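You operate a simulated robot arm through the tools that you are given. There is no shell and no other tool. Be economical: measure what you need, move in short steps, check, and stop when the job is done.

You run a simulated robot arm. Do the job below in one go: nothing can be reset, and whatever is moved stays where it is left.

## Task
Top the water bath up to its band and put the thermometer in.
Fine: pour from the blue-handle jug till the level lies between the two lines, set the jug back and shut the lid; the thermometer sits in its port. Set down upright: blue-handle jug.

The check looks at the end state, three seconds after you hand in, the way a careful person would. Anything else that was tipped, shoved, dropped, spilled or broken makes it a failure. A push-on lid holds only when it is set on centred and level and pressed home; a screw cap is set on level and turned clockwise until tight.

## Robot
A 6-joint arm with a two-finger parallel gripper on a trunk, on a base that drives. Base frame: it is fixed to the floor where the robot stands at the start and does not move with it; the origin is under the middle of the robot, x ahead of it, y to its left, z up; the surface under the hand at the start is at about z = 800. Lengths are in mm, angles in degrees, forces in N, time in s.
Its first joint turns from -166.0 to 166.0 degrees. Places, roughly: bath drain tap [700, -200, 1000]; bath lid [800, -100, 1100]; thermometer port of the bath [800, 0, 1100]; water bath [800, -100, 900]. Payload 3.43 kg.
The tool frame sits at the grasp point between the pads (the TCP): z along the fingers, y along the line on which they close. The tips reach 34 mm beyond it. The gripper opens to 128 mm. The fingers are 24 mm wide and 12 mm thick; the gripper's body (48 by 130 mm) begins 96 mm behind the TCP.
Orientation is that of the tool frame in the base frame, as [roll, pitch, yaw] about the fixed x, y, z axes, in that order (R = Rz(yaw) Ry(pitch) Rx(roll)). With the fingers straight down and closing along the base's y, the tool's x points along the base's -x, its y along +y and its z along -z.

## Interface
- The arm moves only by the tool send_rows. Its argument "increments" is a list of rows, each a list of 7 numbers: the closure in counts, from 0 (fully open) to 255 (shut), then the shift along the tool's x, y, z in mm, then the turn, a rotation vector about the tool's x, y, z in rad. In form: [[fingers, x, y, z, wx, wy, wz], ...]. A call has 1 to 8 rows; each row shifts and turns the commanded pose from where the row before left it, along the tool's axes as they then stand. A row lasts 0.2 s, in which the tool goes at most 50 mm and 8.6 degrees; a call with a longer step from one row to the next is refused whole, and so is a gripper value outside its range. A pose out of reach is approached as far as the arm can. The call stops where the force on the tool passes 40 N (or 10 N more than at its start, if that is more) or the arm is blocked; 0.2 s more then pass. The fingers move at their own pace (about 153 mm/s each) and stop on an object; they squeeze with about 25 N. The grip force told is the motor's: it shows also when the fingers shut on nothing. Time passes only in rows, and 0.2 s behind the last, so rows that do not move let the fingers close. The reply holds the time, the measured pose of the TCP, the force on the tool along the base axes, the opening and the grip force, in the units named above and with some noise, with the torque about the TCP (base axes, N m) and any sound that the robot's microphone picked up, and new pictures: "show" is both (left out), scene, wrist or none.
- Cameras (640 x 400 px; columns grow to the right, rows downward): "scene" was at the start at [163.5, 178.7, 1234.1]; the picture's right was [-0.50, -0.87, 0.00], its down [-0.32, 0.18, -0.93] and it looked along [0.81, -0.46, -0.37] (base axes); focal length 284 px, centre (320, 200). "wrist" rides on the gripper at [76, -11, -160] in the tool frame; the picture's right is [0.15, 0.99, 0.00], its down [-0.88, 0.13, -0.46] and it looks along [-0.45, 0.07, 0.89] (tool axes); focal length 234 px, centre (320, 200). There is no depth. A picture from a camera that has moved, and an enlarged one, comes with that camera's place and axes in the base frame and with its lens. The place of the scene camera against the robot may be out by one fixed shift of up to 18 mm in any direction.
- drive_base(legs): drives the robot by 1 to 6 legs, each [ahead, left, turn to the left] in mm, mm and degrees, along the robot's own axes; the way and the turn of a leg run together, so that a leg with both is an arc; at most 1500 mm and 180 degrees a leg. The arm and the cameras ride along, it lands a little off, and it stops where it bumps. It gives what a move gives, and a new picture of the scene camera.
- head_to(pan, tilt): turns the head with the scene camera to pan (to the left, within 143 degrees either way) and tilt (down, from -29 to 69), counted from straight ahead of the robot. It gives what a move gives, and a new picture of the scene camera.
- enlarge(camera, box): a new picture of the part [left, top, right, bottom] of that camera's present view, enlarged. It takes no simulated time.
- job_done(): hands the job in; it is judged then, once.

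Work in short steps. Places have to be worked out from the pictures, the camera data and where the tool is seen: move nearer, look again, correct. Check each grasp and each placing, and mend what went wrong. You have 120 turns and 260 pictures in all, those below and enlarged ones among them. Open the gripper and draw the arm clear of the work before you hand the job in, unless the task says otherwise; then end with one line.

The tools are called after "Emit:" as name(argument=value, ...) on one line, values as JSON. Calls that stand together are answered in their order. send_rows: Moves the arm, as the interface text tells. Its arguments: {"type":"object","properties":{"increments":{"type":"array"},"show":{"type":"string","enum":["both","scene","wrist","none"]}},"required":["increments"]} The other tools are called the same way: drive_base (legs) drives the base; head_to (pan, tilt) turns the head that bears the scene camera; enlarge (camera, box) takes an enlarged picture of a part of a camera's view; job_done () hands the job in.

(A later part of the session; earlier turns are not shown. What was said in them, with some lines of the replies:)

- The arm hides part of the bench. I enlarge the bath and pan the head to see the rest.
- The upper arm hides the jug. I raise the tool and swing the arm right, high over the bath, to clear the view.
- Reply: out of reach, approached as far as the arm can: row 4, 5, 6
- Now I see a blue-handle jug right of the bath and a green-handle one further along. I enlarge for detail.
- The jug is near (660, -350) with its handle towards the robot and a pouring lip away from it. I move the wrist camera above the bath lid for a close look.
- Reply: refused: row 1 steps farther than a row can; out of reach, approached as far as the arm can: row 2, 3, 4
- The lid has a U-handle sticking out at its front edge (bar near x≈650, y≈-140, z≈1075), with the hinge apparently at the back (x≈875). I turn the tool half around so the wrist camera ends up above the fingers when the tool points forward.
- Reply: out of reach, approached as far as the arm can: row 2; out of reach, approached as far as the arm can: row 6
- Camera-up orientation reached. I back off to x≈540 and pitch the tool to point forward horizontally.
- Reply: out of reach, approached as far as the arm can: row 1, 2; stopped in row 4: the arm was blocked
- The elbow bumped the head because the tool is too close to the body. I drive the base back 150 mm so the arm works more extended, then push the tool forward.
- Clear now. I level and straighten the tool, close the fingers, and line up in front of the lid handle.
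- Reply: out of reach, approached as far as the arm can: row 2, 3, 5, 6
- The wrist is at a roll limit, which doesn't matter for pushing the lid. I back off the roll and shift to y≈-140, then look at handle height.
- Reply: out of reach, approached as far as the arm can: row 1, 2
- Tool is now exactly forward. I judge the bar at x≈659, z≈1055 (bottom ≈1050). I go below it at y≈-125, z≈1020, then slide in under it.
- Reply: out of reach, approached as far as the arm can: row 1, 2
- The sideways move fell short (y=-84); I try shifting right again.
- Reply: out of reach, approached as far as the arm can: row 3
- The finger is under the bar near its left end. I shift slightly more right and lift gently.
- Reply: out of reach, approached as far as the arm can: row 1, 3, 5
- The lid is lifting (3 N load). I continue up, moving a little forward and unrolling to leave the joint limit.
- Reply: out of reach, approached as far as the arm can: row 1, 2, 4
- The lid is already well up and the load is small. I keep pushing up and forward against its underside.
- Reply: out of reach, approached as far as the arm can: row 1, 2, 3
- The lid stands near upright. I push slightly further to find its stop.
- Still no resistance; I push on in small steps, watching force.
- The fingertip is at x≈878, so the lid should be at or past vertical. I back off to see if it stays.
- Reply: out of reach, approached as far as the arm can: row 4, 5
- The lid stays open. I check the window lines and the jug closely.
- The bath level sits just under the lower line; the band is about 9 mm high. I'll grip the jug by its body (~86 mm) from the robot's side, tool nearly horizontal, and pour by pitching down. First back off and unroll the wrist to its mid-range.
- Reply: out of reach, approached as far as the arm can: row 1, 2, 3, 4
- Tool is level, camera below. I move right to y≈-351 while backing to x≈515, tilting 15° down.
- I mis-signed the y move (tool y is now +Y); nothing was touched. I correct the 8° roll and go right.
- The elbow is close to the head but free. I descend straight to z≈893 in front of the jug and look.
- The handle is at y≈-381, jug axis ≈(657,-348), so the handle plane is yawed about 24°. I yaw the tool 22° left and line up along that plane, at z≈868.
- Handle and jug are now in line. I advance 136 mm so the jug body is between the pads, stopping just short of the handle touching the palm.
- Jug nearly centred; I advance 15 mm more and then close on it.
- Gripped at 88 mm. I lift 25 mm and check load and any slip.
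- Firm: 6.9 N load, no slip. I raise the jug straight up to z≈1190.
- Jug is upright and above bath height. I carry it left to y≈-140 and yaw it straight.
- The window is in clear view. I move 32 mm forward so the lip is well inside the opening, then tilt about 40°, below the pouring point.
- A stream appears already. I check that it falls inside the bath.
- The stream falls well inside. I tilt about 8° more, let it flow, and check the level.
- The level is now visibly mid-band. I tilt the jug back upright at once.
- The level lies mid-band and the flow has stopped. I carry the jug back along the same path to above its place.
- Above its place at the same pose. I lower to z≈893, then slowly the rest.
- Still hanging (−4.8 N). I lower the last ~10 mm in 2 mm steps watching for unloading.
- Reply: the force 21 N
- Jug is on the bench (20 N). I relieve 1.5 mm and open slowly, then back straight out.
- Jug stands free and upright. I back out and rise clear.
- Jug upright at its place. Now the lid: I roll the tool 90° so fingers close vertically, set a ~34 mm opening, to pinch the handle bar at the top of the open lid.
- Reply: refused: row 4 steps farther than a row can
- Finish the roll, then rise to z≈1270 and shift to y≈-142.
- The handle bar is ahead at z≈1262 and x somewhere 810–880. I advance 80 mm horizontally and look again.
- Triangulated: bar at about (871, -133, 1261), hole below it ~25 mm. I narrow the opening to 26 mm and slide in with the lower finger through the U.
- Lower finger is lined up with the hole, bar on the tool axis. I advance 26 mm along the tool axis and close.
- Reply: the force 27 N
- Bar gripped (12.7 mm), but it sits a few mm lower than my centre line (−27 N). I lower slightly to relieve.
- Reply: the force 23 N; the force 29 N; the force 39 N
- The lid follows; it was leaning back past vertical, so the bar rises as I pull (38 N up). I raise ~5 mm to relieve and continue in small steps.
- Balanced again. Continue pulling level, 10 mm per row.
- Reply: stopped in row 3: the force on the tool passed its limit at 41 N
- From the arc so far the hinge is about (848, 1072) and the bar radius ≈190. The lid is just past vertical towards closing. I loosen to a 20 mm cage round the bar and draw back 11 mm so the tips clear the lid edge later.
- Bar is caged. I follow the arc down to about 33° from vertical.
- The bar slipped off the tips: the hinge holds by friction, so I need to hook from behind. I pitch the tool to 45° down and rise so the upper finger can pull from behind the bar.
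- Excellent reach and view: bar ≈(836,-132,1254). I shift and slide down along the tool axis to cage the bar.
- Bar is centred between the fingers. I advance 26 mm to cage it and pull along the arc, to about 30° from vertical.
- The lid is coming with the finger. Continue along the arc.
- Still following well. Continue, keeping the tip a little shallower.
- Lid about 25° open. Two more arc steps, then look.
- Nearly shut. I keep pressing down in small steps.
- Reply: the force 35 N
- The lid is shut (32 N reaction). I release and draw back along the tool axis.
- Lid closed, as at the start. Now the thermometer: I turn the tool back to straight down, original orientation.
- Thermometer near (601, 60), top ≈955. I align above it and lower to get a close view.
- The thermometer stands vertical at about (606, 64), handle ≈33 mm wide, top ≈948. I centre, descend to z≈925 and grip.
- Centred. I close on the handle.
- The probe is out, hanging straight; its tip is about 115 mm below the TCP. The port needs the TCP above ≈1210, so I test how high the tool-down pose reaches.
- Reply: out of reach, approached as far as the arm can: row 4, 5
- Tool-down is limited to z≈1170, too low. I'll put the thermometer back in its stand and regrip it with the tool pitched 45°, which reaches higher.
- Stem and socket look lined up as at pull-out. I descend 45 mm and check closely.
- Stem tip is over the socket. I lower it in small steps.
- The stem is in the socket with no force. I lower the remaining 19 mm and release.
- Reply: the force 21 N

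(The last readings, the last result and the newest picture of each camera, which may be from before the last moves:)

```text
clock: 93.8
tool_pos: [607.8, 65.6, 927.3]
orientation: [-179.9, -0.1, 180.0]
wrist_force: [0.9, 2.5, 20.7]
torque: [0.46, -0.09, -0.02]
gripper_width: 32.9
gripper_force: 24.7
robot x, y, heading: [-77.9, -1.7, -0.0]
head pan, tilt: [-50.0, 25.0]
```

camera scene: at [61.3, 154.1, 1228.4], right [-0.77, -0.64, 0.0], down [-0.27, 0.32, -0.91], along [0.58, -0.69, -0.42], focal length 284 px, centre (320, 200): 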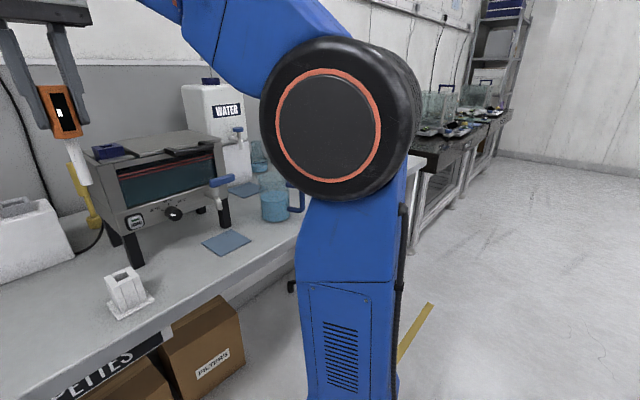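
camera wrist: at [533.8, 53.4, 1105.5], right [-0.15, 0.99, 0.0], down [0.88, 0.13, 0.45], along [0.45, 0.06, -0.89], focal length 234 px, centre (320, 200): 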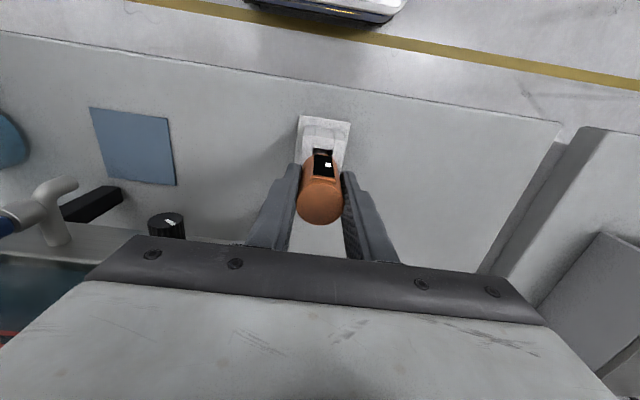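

Seated again. I release, rise, and go over the port to measure it from above.

Emit:
send_rows(increments=[[255, 0, 0, -1, 0, 0, 0], [130, 0, 0, 0, 0, 0, 0], [0, 0, 0, 0, 0, 0, 0], [0, 0, 0, 0, 0, 0, 0], [0, 0, 0, -45, 0, 0, 0], [0, 0, 0, -45, 0, 0, 0], [0, 0, 0, -45, 0, 0, 0], [0, 0, 0, -45, 0, 0, 0]], show="wrist")

Emit:
send_rows(increments=[[0, -30, -20, -20, 0, 0, 0], [0, -35, -25, -5, 0, 0, 0], [0, -35, -25, 0, 0, 0, 0], [0, -30, -20, 0, 0, 0, 0], [0, 0, 0, 0, 0, 0, 0]], show="wrist")

Emit:
enlarge(camera="wrist", box=[230, 90, 410, 240])

```text
clock: 95.6
tool_pos: [610.4, 65.9, 1108.6]
orientation: [-179.8, -0.3, 179.8]
wrist_force: [0.0, -0.8, 1.0]
torque: [0.01, -0.01, -0.02]
gripper_width: 128.0
gripper_force: 0.0
robot x, y, heading: [-80.5, 1.0, -0.0]
head pan, tilt: [-50.0, 25.0]
camera wrist: at [535.1, 53.7, 1267.0], right [-0.14, 0.99, 0.0], down [0.88, 0.13, 0.45], along [0.45, 0.06, -0.89], focal length 234 px, centre (320, 200)
```

wrist: 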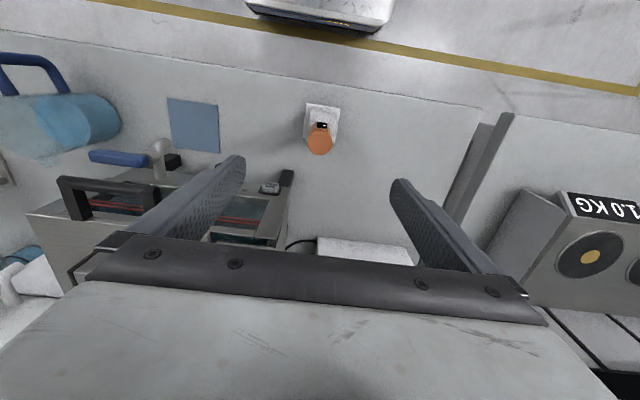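

```text
clock: 96.8
tool_pos: [741.7, -27.1, 1133.5]
orientation: [-179.9, -0.2, 179.9]
wrist_force: [0.2, 0.5, 0.1]
torque: [-0.03, 0.02, -0.01]
gripper_width: 128.1
gripper_force: 0.1
robot x, y, heading: [-84.3, -4.5, 0.1]
head pan, tilt: [-50.0, 25.0]
camera wrist: at [665.8, -38.0, 1293.1], right [-0.15, 0.99, 0.0], down [0.88, 0.13, 0.45], along [0.45, 0.06, -0.89], focal length 234 px, centre (320, 200)
```

wrist: 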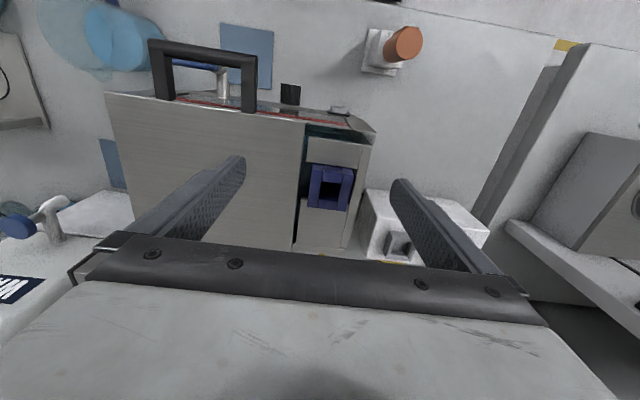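

```text
2.67 times, centred on (320, 165) of wrist
camera zoom: at [665.8, -38.0, 1293.1], right [-0.15, 0.99, 0.0], down [0.88, 0.13, 0.45], along [0.45, 0.06, -0.89], focal length 624 px, centre (320, 293)
```

zoom: 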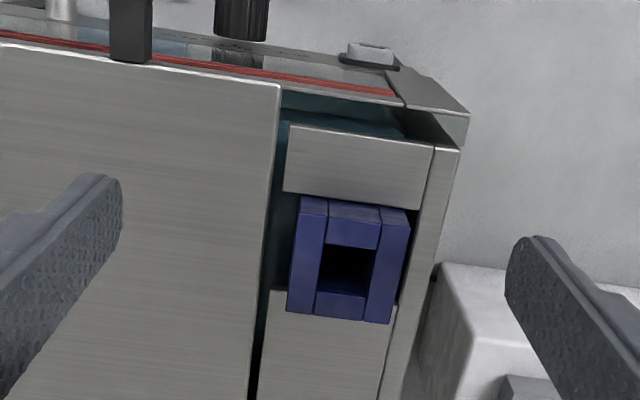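

I need the port's height and place better: I take a second view from a shifted pose.

Emit:
send_rows(increments=[[0, -35, 20, 0, 0, 0, 0], [0, -35, 20, 0, 0, 0, 0], [0, 0, 0, 0, 0, 0, 0]], show="none")

Emit:
enlarge(camera="wrist", box=[200, 40, 380, 190])

```text
clock: 97.6
tool_pos: [810.7, 15.9, 1132.2]
orientation: [-179.9, -0.1, 179.9]
wrist_force: [-0.6, 0.3, 0.2]
torque: [-0.01, 0.01, -0.02]
gripper_width: 127.9
gripper_force: 0.0
robot x, y, heading: [-79.3, 1.3, 0.1]
head pan, tilt: [-50.0, 25.0]
```

```text
2.67 times, centred on (290, 115) of wrist
camera zoom: at [735.7, 4.0, 1291.0], right [-0.15, 0.99, 0.0], down [0.88, 0.13, 0.45], along [0.45, 0.06, -0.89], focal length 624 px, centre (400, 427)
```

zoom: 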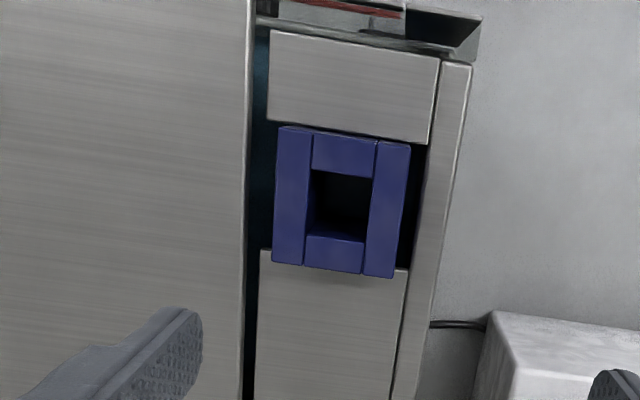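

Two views give the port hole centre ≈(768.5, -13.5), top ≈1067, opening ≈23 mm. Now I go back to the stand and pitch the tool 45° for the regrip.

Emit:
send_rows(increments=[[0, 45, 10, 0, 0, 0, 0], [0, 45, 10, 0, 0, 0, 0], [0, 45, 10, 0, 0, 0, 0], [0, 45, 10, 0, 0, 0, 0], [0, 45, 10, 0, 0, -0.131, 0], [0, 15, 0, 0, 0, -0.131, 0], [0, 0, 0, 0, 0, -0.131, 0], [0, 0, 0, 0, 0, -0.131, 0]], show="none")

Emit:
send_rows(increments=[[0, 0, 0, 0, 0, -0.131, 0], [0, 0, 0, 0, 0, -0.131, 0], [0, 0, 0, 0, 0, 0, 0]], show="both")

```text
clock: 99.4
tool_pos: [570.8, 64.8, 1131.1]
orientation: [-179.8, 30.1, 180.0]
wrist_force: [0.7, -0.6, -0.3]
torque: [-0.03, -0.01, -0.04]
gripper_width: 128.1
gripper_force: 0.0
robot x, y, heading: [-77.1, -1.5, -0.0]
head pan, tilt: [-50.0, 25.0]
```

```text
clock: 100.2
tool_pos: [570.5, 65.5, 1131.8]
orientation: [-179.9, 45.1, -179.9]
wrist_force: [0.6, 0.7, 0.1]
torque: [-0.01, 0.02, -0.01]
gripper_width: 127.7
gripper_force: 0.1
robot x, y, heading: [-77.9, -1.2, -0.0]
head pan, tilt: [-50.0, 25.0]
camera scene: at [61.3, 154.1, 1228.4], right [-0.77, -0.64, 0.0], down [-0.27, 0.32, -0.91], along [0.58, -0.69, -0.42], focal length 284 px, centre (320, 200)
camera wrist: at [403.7, 53.3, 1190.5], right [-0.1, 0.99, -0.11], down [0.3, 0.13, 0.94], along [0.95, 0.06, -0.31], focal length 234 px, centre (320, 200)
```

scene: 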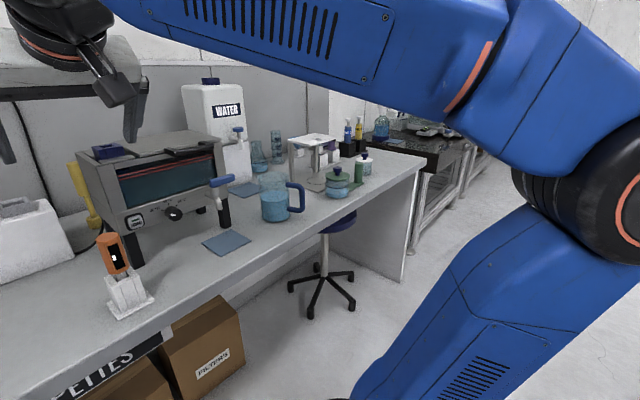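
wrist: 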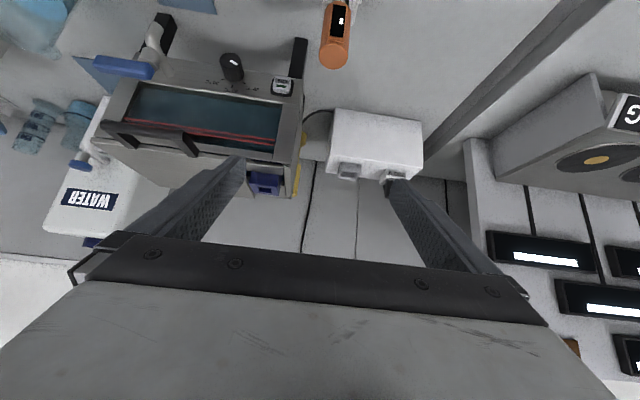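

I descend to the pre-grip point in front of and above the handle.

Emit:
send_rows(increments=[[0, 31, 0, 29, 0, 0, 0], [0, 31, 0, 29, 0, 0, 0], [0, 30, 0, 29, 0, 0, 0], [0, 30, 0, 29, 0, 0, 0], [0, 0, 0, 0, 0, 0, 0]], show="wrist")

```text
clock: 101.4
tool_pos: [564.9, 64.1, 962.1]
orientation: [-179.8, 44.9, -179.8]
wrist_force: [0.6, 0.0, -0.7]
torque: [0.03, 0.01, 0.01]
gripper_width: 128.0
gripper_force: 0.2
robot x, y, heading: [-83.6, -0.6, -0.1]
head pan, tilt: [-50.0, 25.0]
camera wrist: at [399.1, 52.3, 1021.0], right [-0.1, 0.99, -0.11], down [0.3, 0.13, 0.94], along [0.95, 0.06, -0.31], focal length 234 px, centre (320, 200)
```

wrist: 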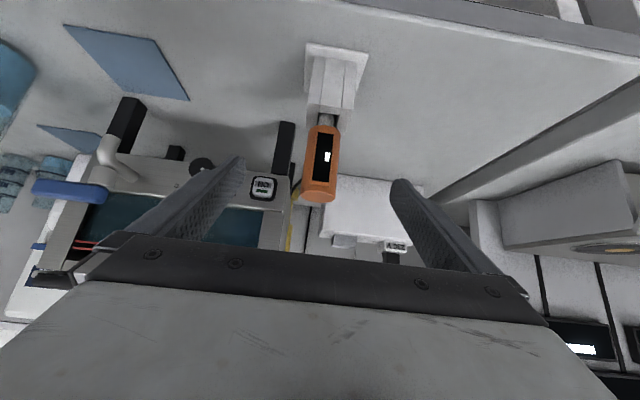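

The handle is aligned with the tool axis. Advance 58 mm and grip.

Emit:
send_rows(increments=[[0, 0, 0, 30, 0, 0, 0], [0, 0, 0, 28, 0, 0, 0], [0, 0, 0, 0, 0, 0, 0], [150, 0, 0, 0, 0, 0, 0], [255, 0, 0, 0, 0, 0, 0], [255, 0, 0, 0, 0, 0, 0], [255, 0, 0, 0, 0, 0, 0]], show="wrist")

```text
clock: 103.0
tool_pos: [606.9, 64.8, 921.4]
orientation: [-179.8, 44.8, -179.9]
wrist_force: [0.6, 0.5, -0.5]
torque: [0.08, 0.01, 0.01]
gripper_width: 33.1
gripper_force: 25.2
robot x, y, heading: [-81.4, -1.8, -0.2]
head pan, tilt: [-50.0, 25.0]
camera wrist: at [440.0, 53.5, 979.9], right [-0.1, 0.99, -0.11], down [0.3, 0.13, 0.94], along [0.95, 0.06, -0.31], focal length 234 px, centre (320, 200)
```

wrist: 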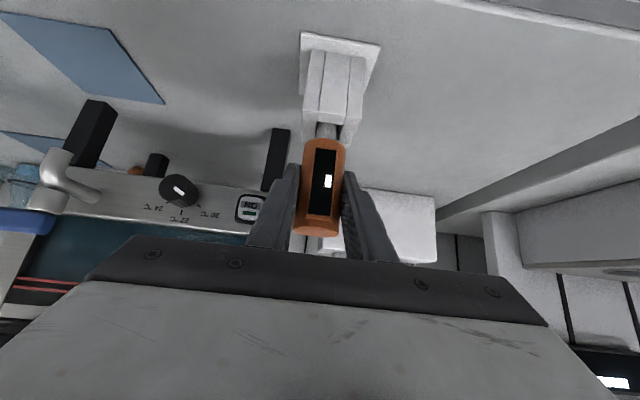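

Gripped. I lift straight out.

Emit:
send_rows(increments=[[255, -7, 0, -7, 0, 0, 0], [255, -14, 0, -14, 0, 0, 0], [255, -20, 0, -20, 0, 0, 0], [255, -28, 0, -28, 0, 0, 0], [255, -32, 0, -32, 0, 0, 0], [255, -32, 0, -32, 0, 0, 0], [255, -32, 0, -32, 0, 0, 0], [255, -32, 0, -32, 0, 0, 0]], show="both")

```text
clock: 104.8
tool_pos: [604.9, 63.9, 1201.9]
orientation: [-179.8, 44.9, -179.9]
wrist_force: [-1.5, -0.1, -0.8]
torque: [0.03, 0.0, -0.01]
gripper_width: 32.8
gripper_force: 25.3
robot x, y, heading: [-79.9, 0.5, 0.1]
head pan, tilt: [-50.0, 25.0]
camera scene: at [61.3, 154.1, 1228.4], right [-0.77, -0.64, 0.0], down [-0.27, 0.32, -0.91], along [0.58, -0.69, -0.42], focal length 284 px, centre (320, 200)
camera wrist: at [439.5, 52.2, 1261.7], right [-0.1, 0.99, -0.11], down [0.3, 0.13, 0.94], along [0.95, 0.06, -0.31], focal length 234 px, centre (320, 200)
```

scene: 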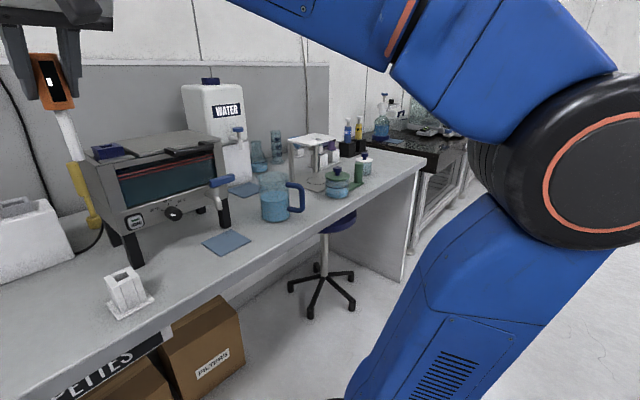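
wrist: 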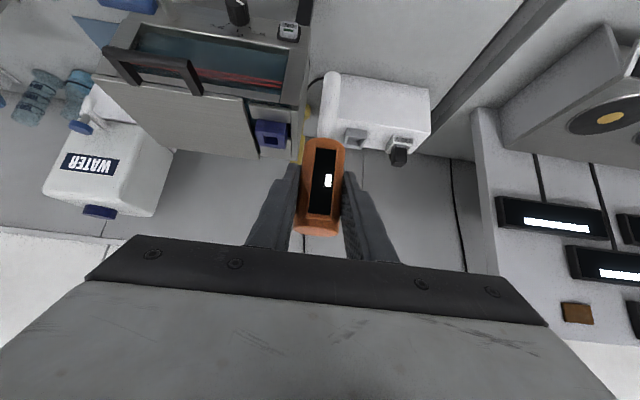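

Probe out and hanging straight. I raise a bit and move over the port.

Emit:
send_rows(increments=[[255, -14, 0, -14, 0, 0, 0], [255, -20, -16, 20, 0, 0, 0], [255, -23, -16, 23, 0, 0, 0], [255, -23, -16, 23, 0, 0, 0], [255, -23, -16, 23, 0, 0, 0], [255, -20, -14, 20, 0, 0, 0], [255, 0, 0, 0, 0, 0, 0]], show="both")

Emit:
enlarge(camera="scene", box=[60, 40, 220, 200])

Emit:
enlarge(camera="wrist", box=[240, 20, 420, 170])

```text
clock: 106.4
tool_pos: [760.5, -12.4, 1220.0]
orientation: [-179.9, 44.8, -179.8]
wrist_force: [-1.3, -0.5, -1.2]
torque: [0.0, 0.02, 0.04]
gripper_width: 32.9
gripper_force: 25.1
robot x, y, heading: [-79.7, 0.9, -0.1]
head pan, tilt: [-50.0, 25.0]
camera scene: at [61.3, 154.1, 1228.4], right [-0.77, -0.64, 0.0], down [-0.27, 0.32, -0.91], along [0.58, -0.69, -0.42], focal length 284 px, centre (320, 200)
camera wrist: at [594.7, -24.3, 1279.1], right [-0.1, 0.99, -0.11], down [0.3, 0.13, 0.94], along [0.95, 0.06, -0.31], focal length 234 px, centre (320, 200)
```

scene: 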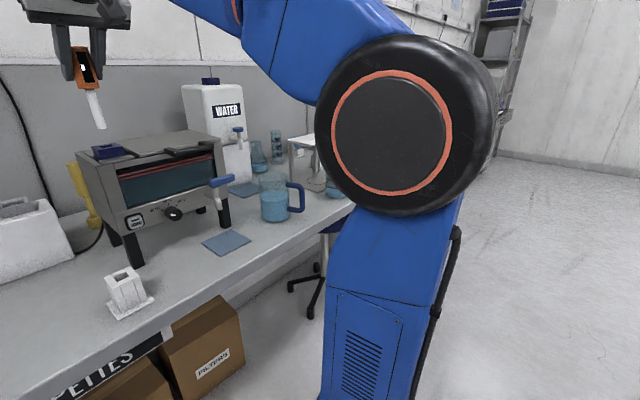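
wrist: 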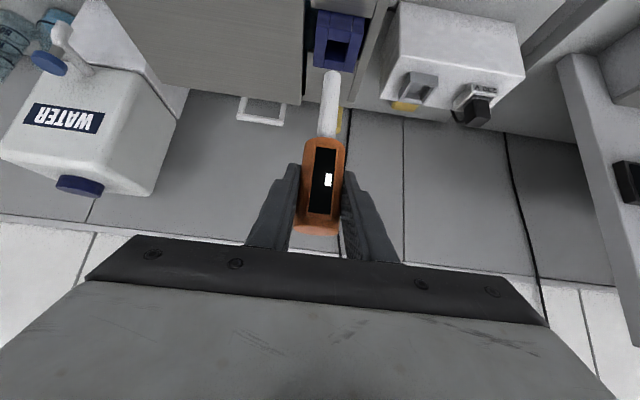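

```text
2.50 times, centred on (140, 120) of scene
camera zoom: at [61.3, 154.1, 1228.4], right [-0.77, -0.64, 0.0], down [-0.27, 0.32, -0.91], along [0.58, -0.69, -0.42], focal length 711 px, centre (770, 400)
```

zoom: 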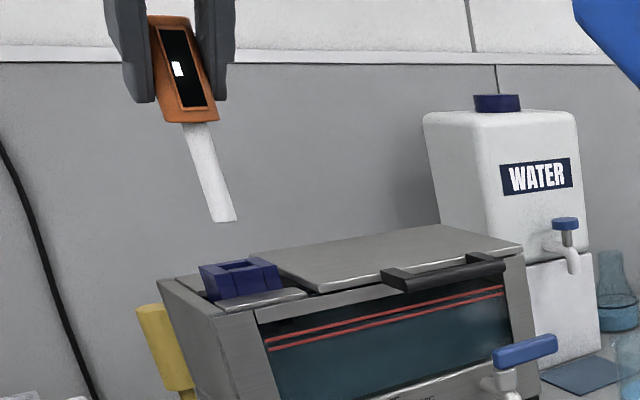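

```text
2.67 times, centred on (330, 95) of wrist
camera zoom: at [594.7, -24.3, 1279.1], right [-0.1, 0.99, -0.11], down [0.3, 0.13, 0.94], along [0.95, 0.06, -0.31], focal length 624 px, centre (293, 480)
```

zoom: 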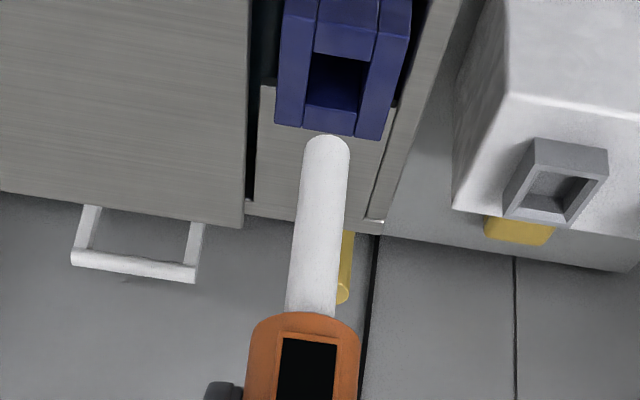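

The stem tip is about 8 mm short in x and 2 mm right of the hole. I correct and lower 30 mm.

Emit:
send_rows(increments=[[255, -5.7, 2, 5.7, 0, 0, 0], [255, 10.6, 0, 10.6, 0, 0, 0], [255, 10.6, 0, 10.6, 0, 0, 0], [255, 0, 0, 0, 0, 0, 0]], show="both")

Emit:
enlarge(camera="scene", box=[70, 70, 160, 180])

Emit:
enlarge(camera="wrist", box=[260, 20, 400, 140])

```text
clock: 107.4
tool_pos: [769.3, -9.2, 1189.0]
orientation: [-179.7, 44.9, -179.9]
wrist_force: [0.3, 0.2, -1.1]
torque: [0.02, -0.01, 0.01]
gripper_width: 33.2
gripper_force: 25.1
robot x, y, heading: [-79.4, 1.3, 0.0]
head pan, tilt: [-50.0, 25.0]
camera scene: at [61.4, 154.1, 1228.4], right [-0.77, -0.64, 0.0], down [-0.27, 0.32, -0.91], along [0.58, -0.69, -0.42], focal length 284 px, centre (320, 200)
camera wrist: at [603.2, -22.0, 1248.5], right [-0.1, 0.99, -0.11], down [0.3, 0.13, 0.94], along [0.95, 0.06, -0.31], focal length 234 px, centre (320, 200)
```

scene: 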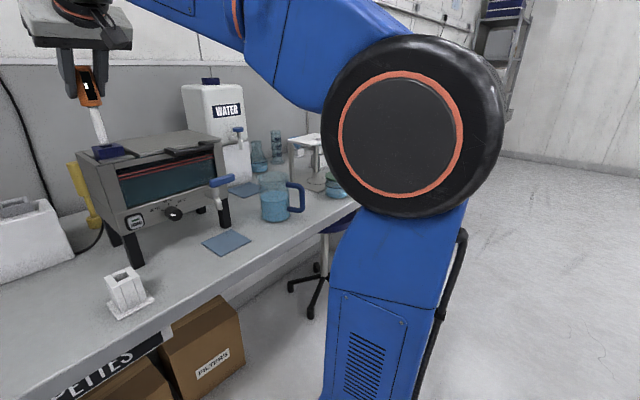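
wrist: 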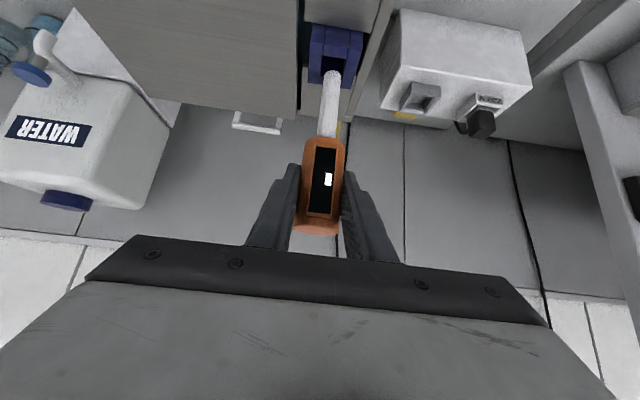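

```text
3.64 times, centred on (115, 125) of scene
camera zoom: at [61.4, 154.1, 1228.4], right [-0.77, -0.64, 0.0], down [-0.27, 0.32, -0.91], along [0.58, -0.69, -0.42], focal length 1034 px, centre (1066, 473)
```

zoom: 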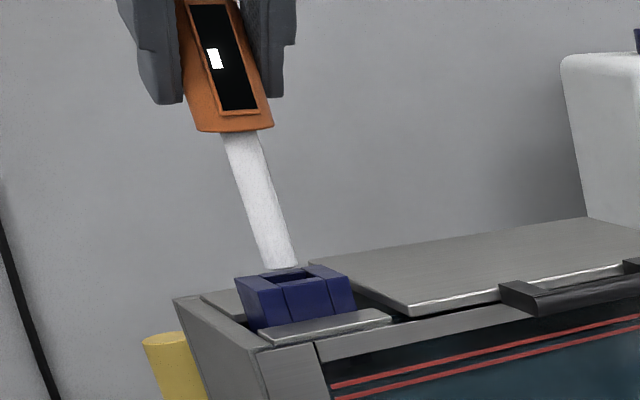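

```text
3.33 times, centred on (330, 80) of wrist
camera zoom: at [603.2, -22.0, 1248.5], right [-0.1, 0.99, -0.11], down [0.3, 0.13, 0.94], along [0.95, 0.06, -0.31], focal length 781 px, centre (287, 600)
```

zoom: 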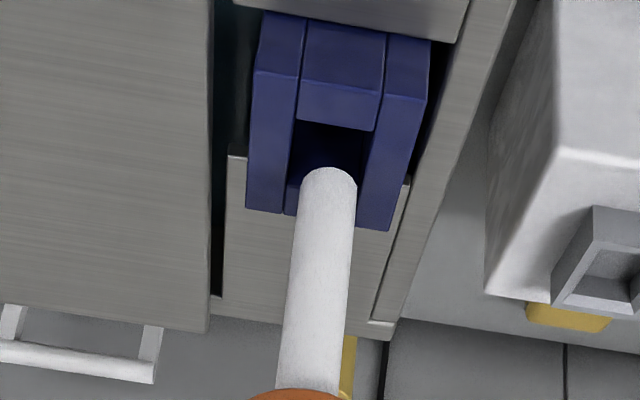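

Projecting down, the stem tip lands at the hole's centre. I lower 15 mm slowly and check forces and view.

Emit:
send_rows(increments=[[255, 3.5, 0, 3.5, 0, 0, 0], [255, 3.5, 0, 3.5, 0, 0, 0], [255, 3.5, 0, 3.5, 0, 0, 0], [255, 0, 0, 0, 0, 0, 0]], show="wrist")

Emit:
enlarge(camera="wrist", box=[260, 20, 400, 140])

Emit:
enlarge(camera="scene", box=[70, 70, 160, 180])

```text
clock: 108.4
tool_pos: [768.2, -11.3, 1175.7]
orientation: [-179.8, 44.9, -179.9]
wrist_force: [-1.4, 0.6, -1.2]
torque: [0.04, 0.14, 0.04]
gripper_width: 32.9
gripper_force: 24.9
robot x, y, heading: [-79.5, 0.9, -0.1]
head pan, tilt: [-50.0, 25.0]
camera wrist: at [602.6, -22.9, 1234.4], right [-0.1, 0.99, -0.11], down [0.3, 0.13, 0.94], along [0.95, 0.06, -0.31], focal length 234 px, centre (320, 200)
```

wrist: 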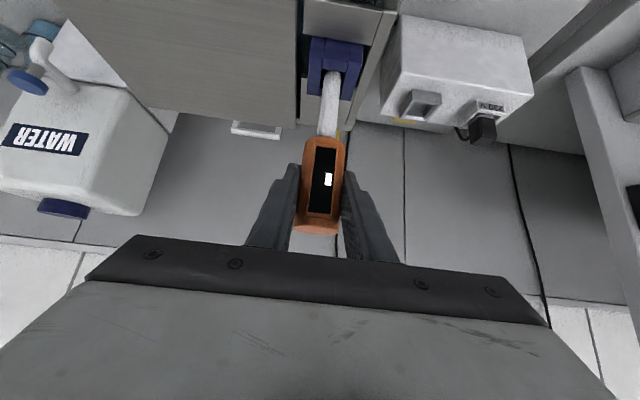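

```text
3.33 times, centred on (330, 80) of wrist
camera zoom: at [602.6, -22.9, 1234.4], right [-0.1, 0.99, -0.11], down [0.3, 0.13, 0.94], along [0.95, 0.06, -0.31], focal length 781 px, centre (287, 600)
```

zoom: 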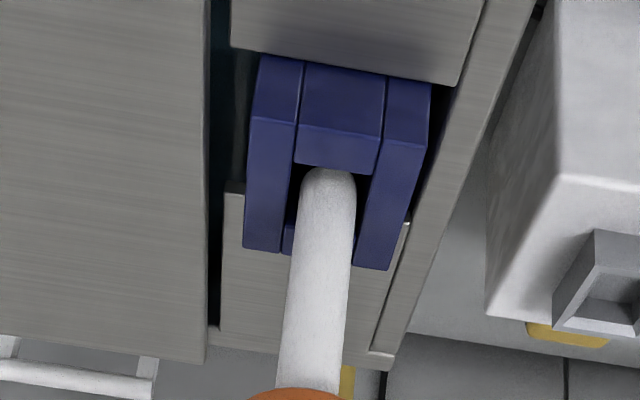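

```text
3.64 times, centred on (115, 125) of scene
camera zoom: at [61.3, 154.1, 1228.4], right [-0.77, -0.64, 0.0], down [-0.27, 0.32, -0.91], along [0.58, -0.69, -0.42], focal length 1034 px, centre (1066, 473)
```

zoom: 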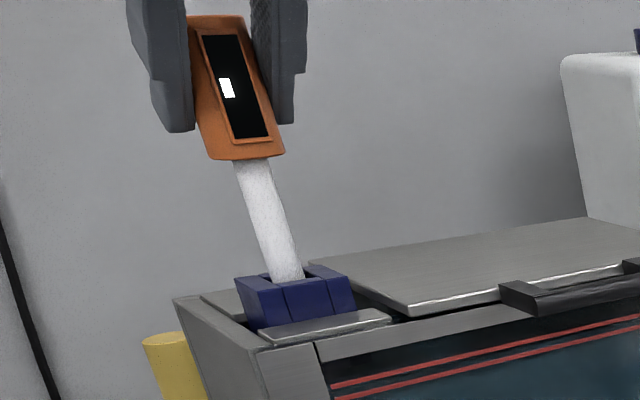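

The stem tip is just inside the hole. Continue lowering in small steps.

Emit:
send_rows(increments=[[255, 4, 0, 4, 0, 0, 0], [255, 4, 0, 4, 0, 0, 0], [255, 4, 0, 4, 0, 0, 0], [255, 0, 0, 0, 0, 0, 0]], show="wrist")

Emit:
enlarge(camera="wrist", box=[260, 20, 400, 140])

```text
clock: 109.4
tool_pos: [767.9, -9.6, 1157.1]
orientation: [-179.8, 44.9, -179.9]
wrist_force: [0.6, 0.7, -0.4]
torque: [-0.01, -0.01, 0.02]
gripper_width: 32.9
gripper_force: 24.6
robot x, y, heading: [-80.5, 1.6, -0.0]
head pan, tilt: [-50.0, 25.0]
camera wrist: at [602.1, -22.6, 1217.2], right [-0.1, 0.99, -0.11], down [0.3, 0.13, 0.94], along [0.95, 0.06, -0.31], focal length 234 px, centre (320, 200)
```

wrist: 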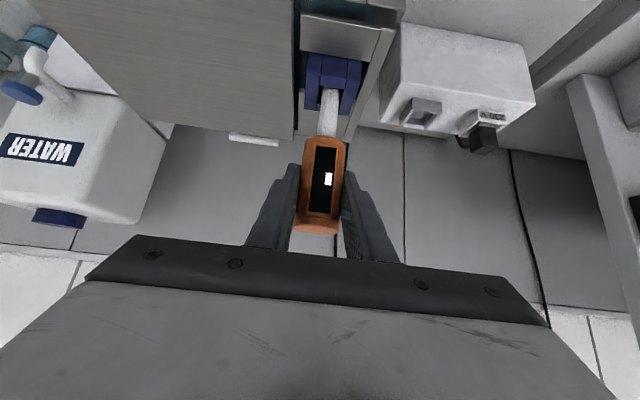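

```text
3.33 times, centred on (330, 80) of wrist
camera zoom: at [602.1, -22.6, 1217.2], right [-0.1, 0.99, -0.11], down [0.3, 0.13, 0.94], along [0.95, 0.06, -0.31], focal length 781 px, centre (287, 600)
```

zoom: 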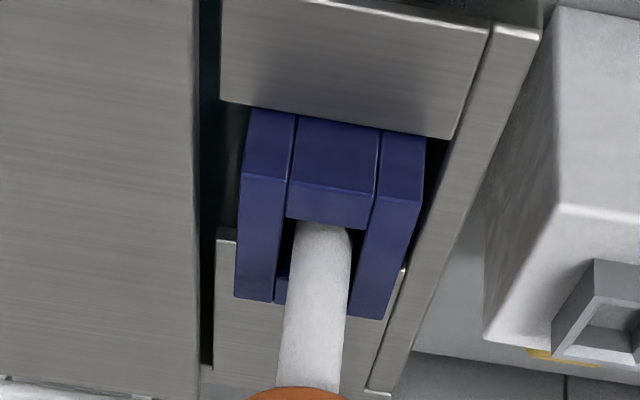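

The stem slides freely. I continue down until it seats.

Emit:
send_rows(increments=[[255, 5, 0, 5, 0, 0, 0], [255, 5, 0, 5, 0, 0, 0], [255, 5, 0, 5, 0, 0, 0], [255, 5, 0, 5, 0, 0, 0], [255, 5, 0, 5, 0, 0, 0], [255, 3, 0, 3, 0, 0, 0]], show="wrist")

Emit:
enlarge(camera="scene", box=[70, 70, 160, 180])

```text
clock: 110.8
tool_pos: [766.8, -12.0, 1117.7]
orientation: [-179.8, 44.9, -180.0]
wrist_force: [-0.5, -0.2, -0.4]
torque: [0.02, 0.0, 0.01]
gripper_width: 32.9
gripper_force: 25.0
robot x, y, heading: [-79.1, -4.1, 0.2]
head pan, tilt: [-50.0, 25.0]
camera wrist: at [601.8, -22.6, 1177.7], right [-0.1, 0.99, -0.11], down [0.3, 0.13, 0.94], along [0.95, 0.06, -0.31], focal length 234 px, centre (320, 200)
```

wrist: 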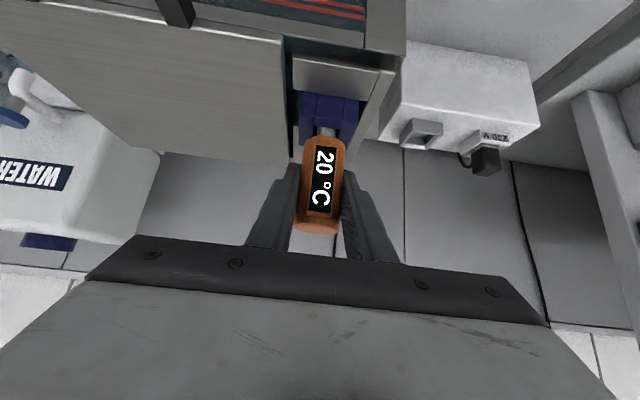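

```text
3.64 times, centred on (115, 125) of scene
camera zoom: at [61.4, 154.1, 1228.4], right [-0.77, -0.64, 0.0], down [-0.27, 0.32, -0.91], along [0.58, -0.69, -0.42], focal length 1034 px, centre (1066, 473)
```

zoom: 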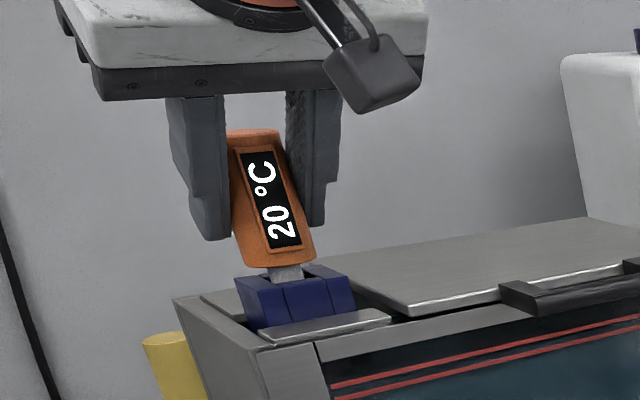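

The display now reads 20 °C, so the probe is in the water. I lower the last ~10 mm to contact.

Emit:
send_rows(increments=[[255, 3, 0, 3, 0, 0, 0], [255, 2, 0, 2, 0, 0, 0], [255, 1.5, 0, 1.5, 0, 0, 0], [255, 1.5, 0, 1.5, 0, 0, 0], [255, 0, 0, 0, 0, 0, 0]], show="none")

Emit:
enlarge(camera="scene", box=[70, 70, 160, 180])

```text
clock: 112.0
tool_pos: [767.1, -11.1, 1109.6]
orientation: [-179.8, 45.2, 180.0]
wrist_force: [3.3, 1.4, 22.3]
torque: [0.37, -0.22, -0.03]
gripper_width: 33.2
gripper_force: 25.2
robot x, y, heading: [-78.8, -2.3, -0.1]
head pan, tilt: [-50.0, 25.0]
```

```text
3.64 times, centred on (115, 125) of scene
camera zoom: at [60.8, 154.2, 1228.5], right [-0.77, -0.64, 0.0], down [-0.27, 0.32, -0.91], along [0.58, -0.69, -0.42], focal length 1034 px, centre (1066, 473)
```

zoom: 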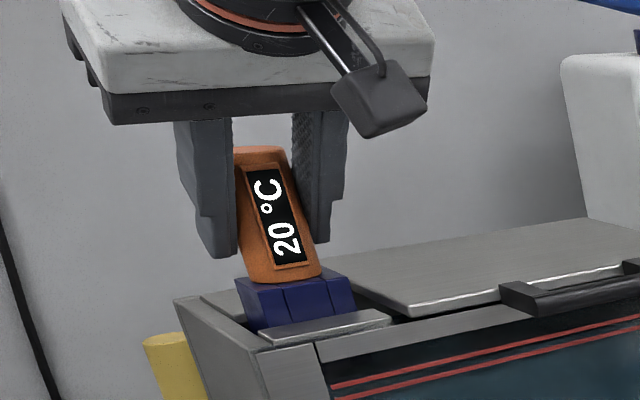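

Seated on the port (22 N). I relieve, open slowly and draw back along the tool axis.

Emit:
send_rows(increments=[[255, -0.8, 0, -0.8, 0, 0, 0], [175, 0, 0, 0, 0, 0, 0], [120, 0, 0, 0, 0, 0, 0], [60, 0, 0, 0, 0, 0, 0], [60, 0, 0, -30, 0, 0, 0], [60, 0, 0, -45, 0, 0, 0], [60, 0, 0, -45, 0, 0, 0], [60, 0, 0, -45, 0, 0, 0]], show="both")

Emit:
enlarge(camera="scene", box=[60, 80, 340, 330])

Emit:
enlarge(camera="scene", box=[70, 100, 240, 210])

```text
clock: 113.8
tool_pos: [651.5, -10.7, 1221.9]
orientation: [-179.8, 44.9, -179.9]
wrist_force: [-0.6, 0.9, -0.5]
torque: [-0.02, 0.02, -0.01]
gripper_width: 97.8
gripper_force: 0.1
robot x, y, heading: [-79.3, 0.5, -0.3]
head pan, tilt: [-50.0, 25.0]
camera scene: at [61.6, 154.2, 1228.4], right [-0.77, -0.64, 0.0], down [-0.27, 0.32, -0.91], along [0.58, -0.69, -0.42], focal length 284 px, centre (320, 200)
camera wrist: at [485.6, -22.7, 1282.7], right [-0.1, 0.99, -0.11], down [0.3, 0.13, 0.94], along [0.95, 0.06, -0.31], focal length 234 px, centre (320, 200)
```

scene: 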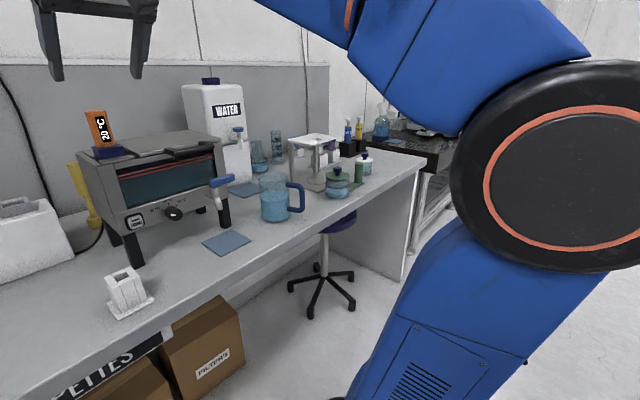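
wrist: 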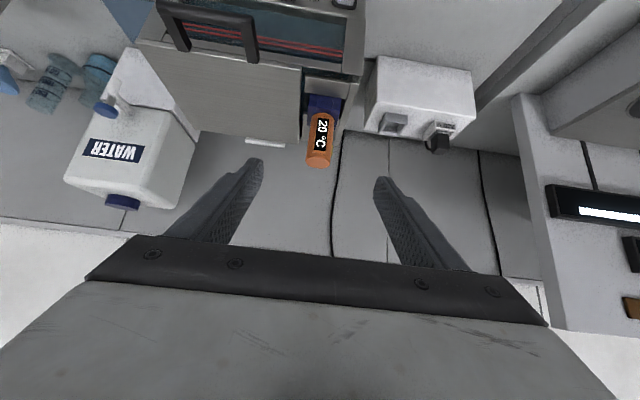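

```text
1.60 times, centred on (200, 205) of scene
camera zoom: at [61.6, 154.2, 1228.4], right [-0.77, -0.64, 0.0], down [-0.27, 0.32, -0.91], along [0.58, -0.69, -0.42], focal length 455 px, centre (512, 192)
```

zoom: 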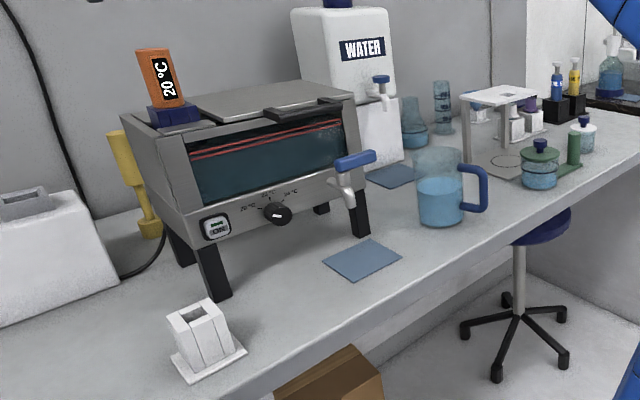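

```text
3.64 times, centred on (155, 155) of scene
camera zoom: at [61.6, 154.2, 1228.4], right [-0.77, -0.64, 0.0], down [-0.27, 0.32, -0.91], along [0.58, -0.69, -0.42], focal length 1034 px, centre (920, 364)
```

zoom: 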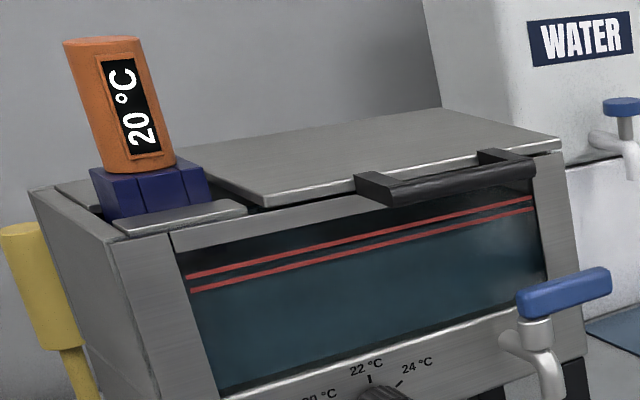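

Everything sits well. A last close look at the level in the band.

Emit:
enlarge(camera="scene", box=[120, 150, 180, 190])

Emit:
enlarge(camera="scene", box=[170, 140, 230, 180])

```text
10.00 times, centred on (150, 170) of scene
camera zoom: at [61.6, 154.2, 1228.4], right [-0.77, -0.64, 0.0], down [-0.27, 0.32, -0.91], along [0.58, -0.69, -0.42], focal length 2843 px, centre (2020, 500)
```

zoom: 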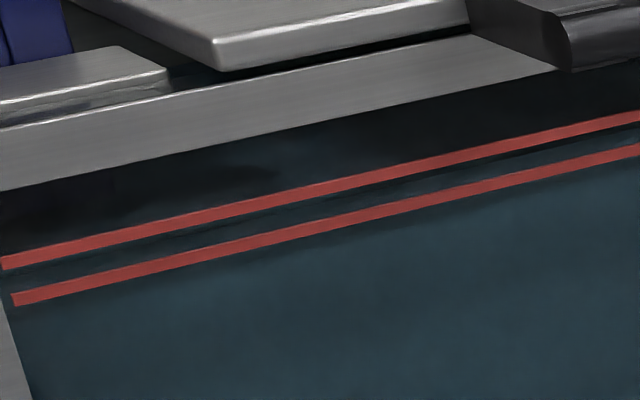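

```text
10.00 times, centred on (200, 160) of scene
camera zoom: at [61.6, 154.2, 1228.4], right [-0.77, -0.64, 0.0], down [-0.27, 0.32, -0.91], along [0.58, -0.69, -0.42], focal length 2843 px, centre (1520, 600)
```

zoom: 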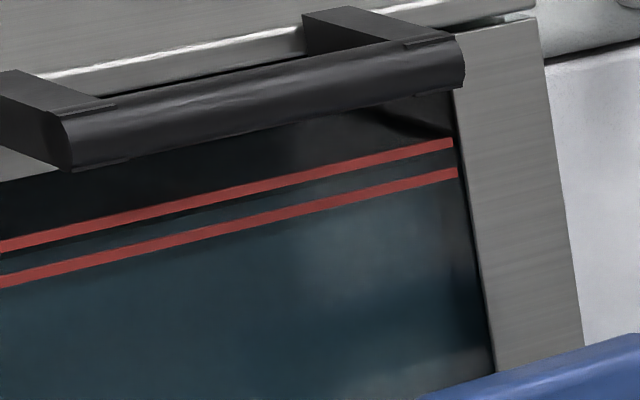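

The level lies between the lines. I open the gripper fully and draw a little further back, then hand in.

Emit:
send_rows(increments=[[0, 0, 0, -40, 0, 0, 0], [0, 0, 0, 0, 0, 0, 0]], show="scene")

Emit:
job_done()

```text
clock: 114.4
tool_pos: [620.9, -11.5, 1251.6]
orientation: [-179.8, 44.9, -179.9]
wrist_force: [-0.7, -1.1, -0.2]
torque: [0.02, 0.0, 0.02]
gripper_width: 128.1
gripper_force: 0.1
robot x, y, heading: [-79.1, -0.4, -0.3]
head pan, tilt: [-50.0, 25.0]
camera scene: at [61.4, 154.1, 1228.4], right [-0.77, -0.64, 0.0], down [-0.27, 0.32, -0.91], along [0.58, -0.69, -0.42], focal length 284 px, centre (320, 200)
```

scene: 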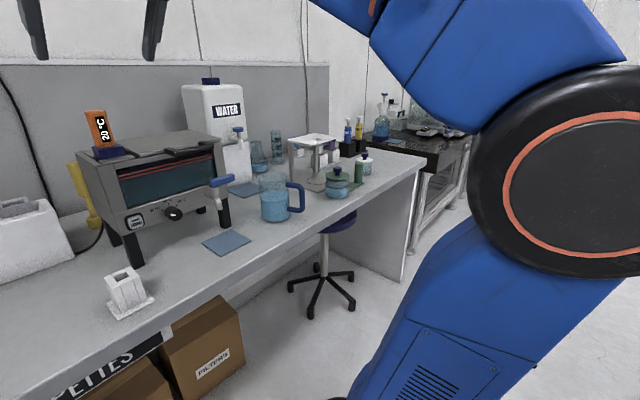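

```text
The job is handed in.
```

I handed the job in: the bath level sits between the two lines, the lid is shut, the blue-handle jug stands upright back in its place, and the thermometer is in its port reading 20 °C.
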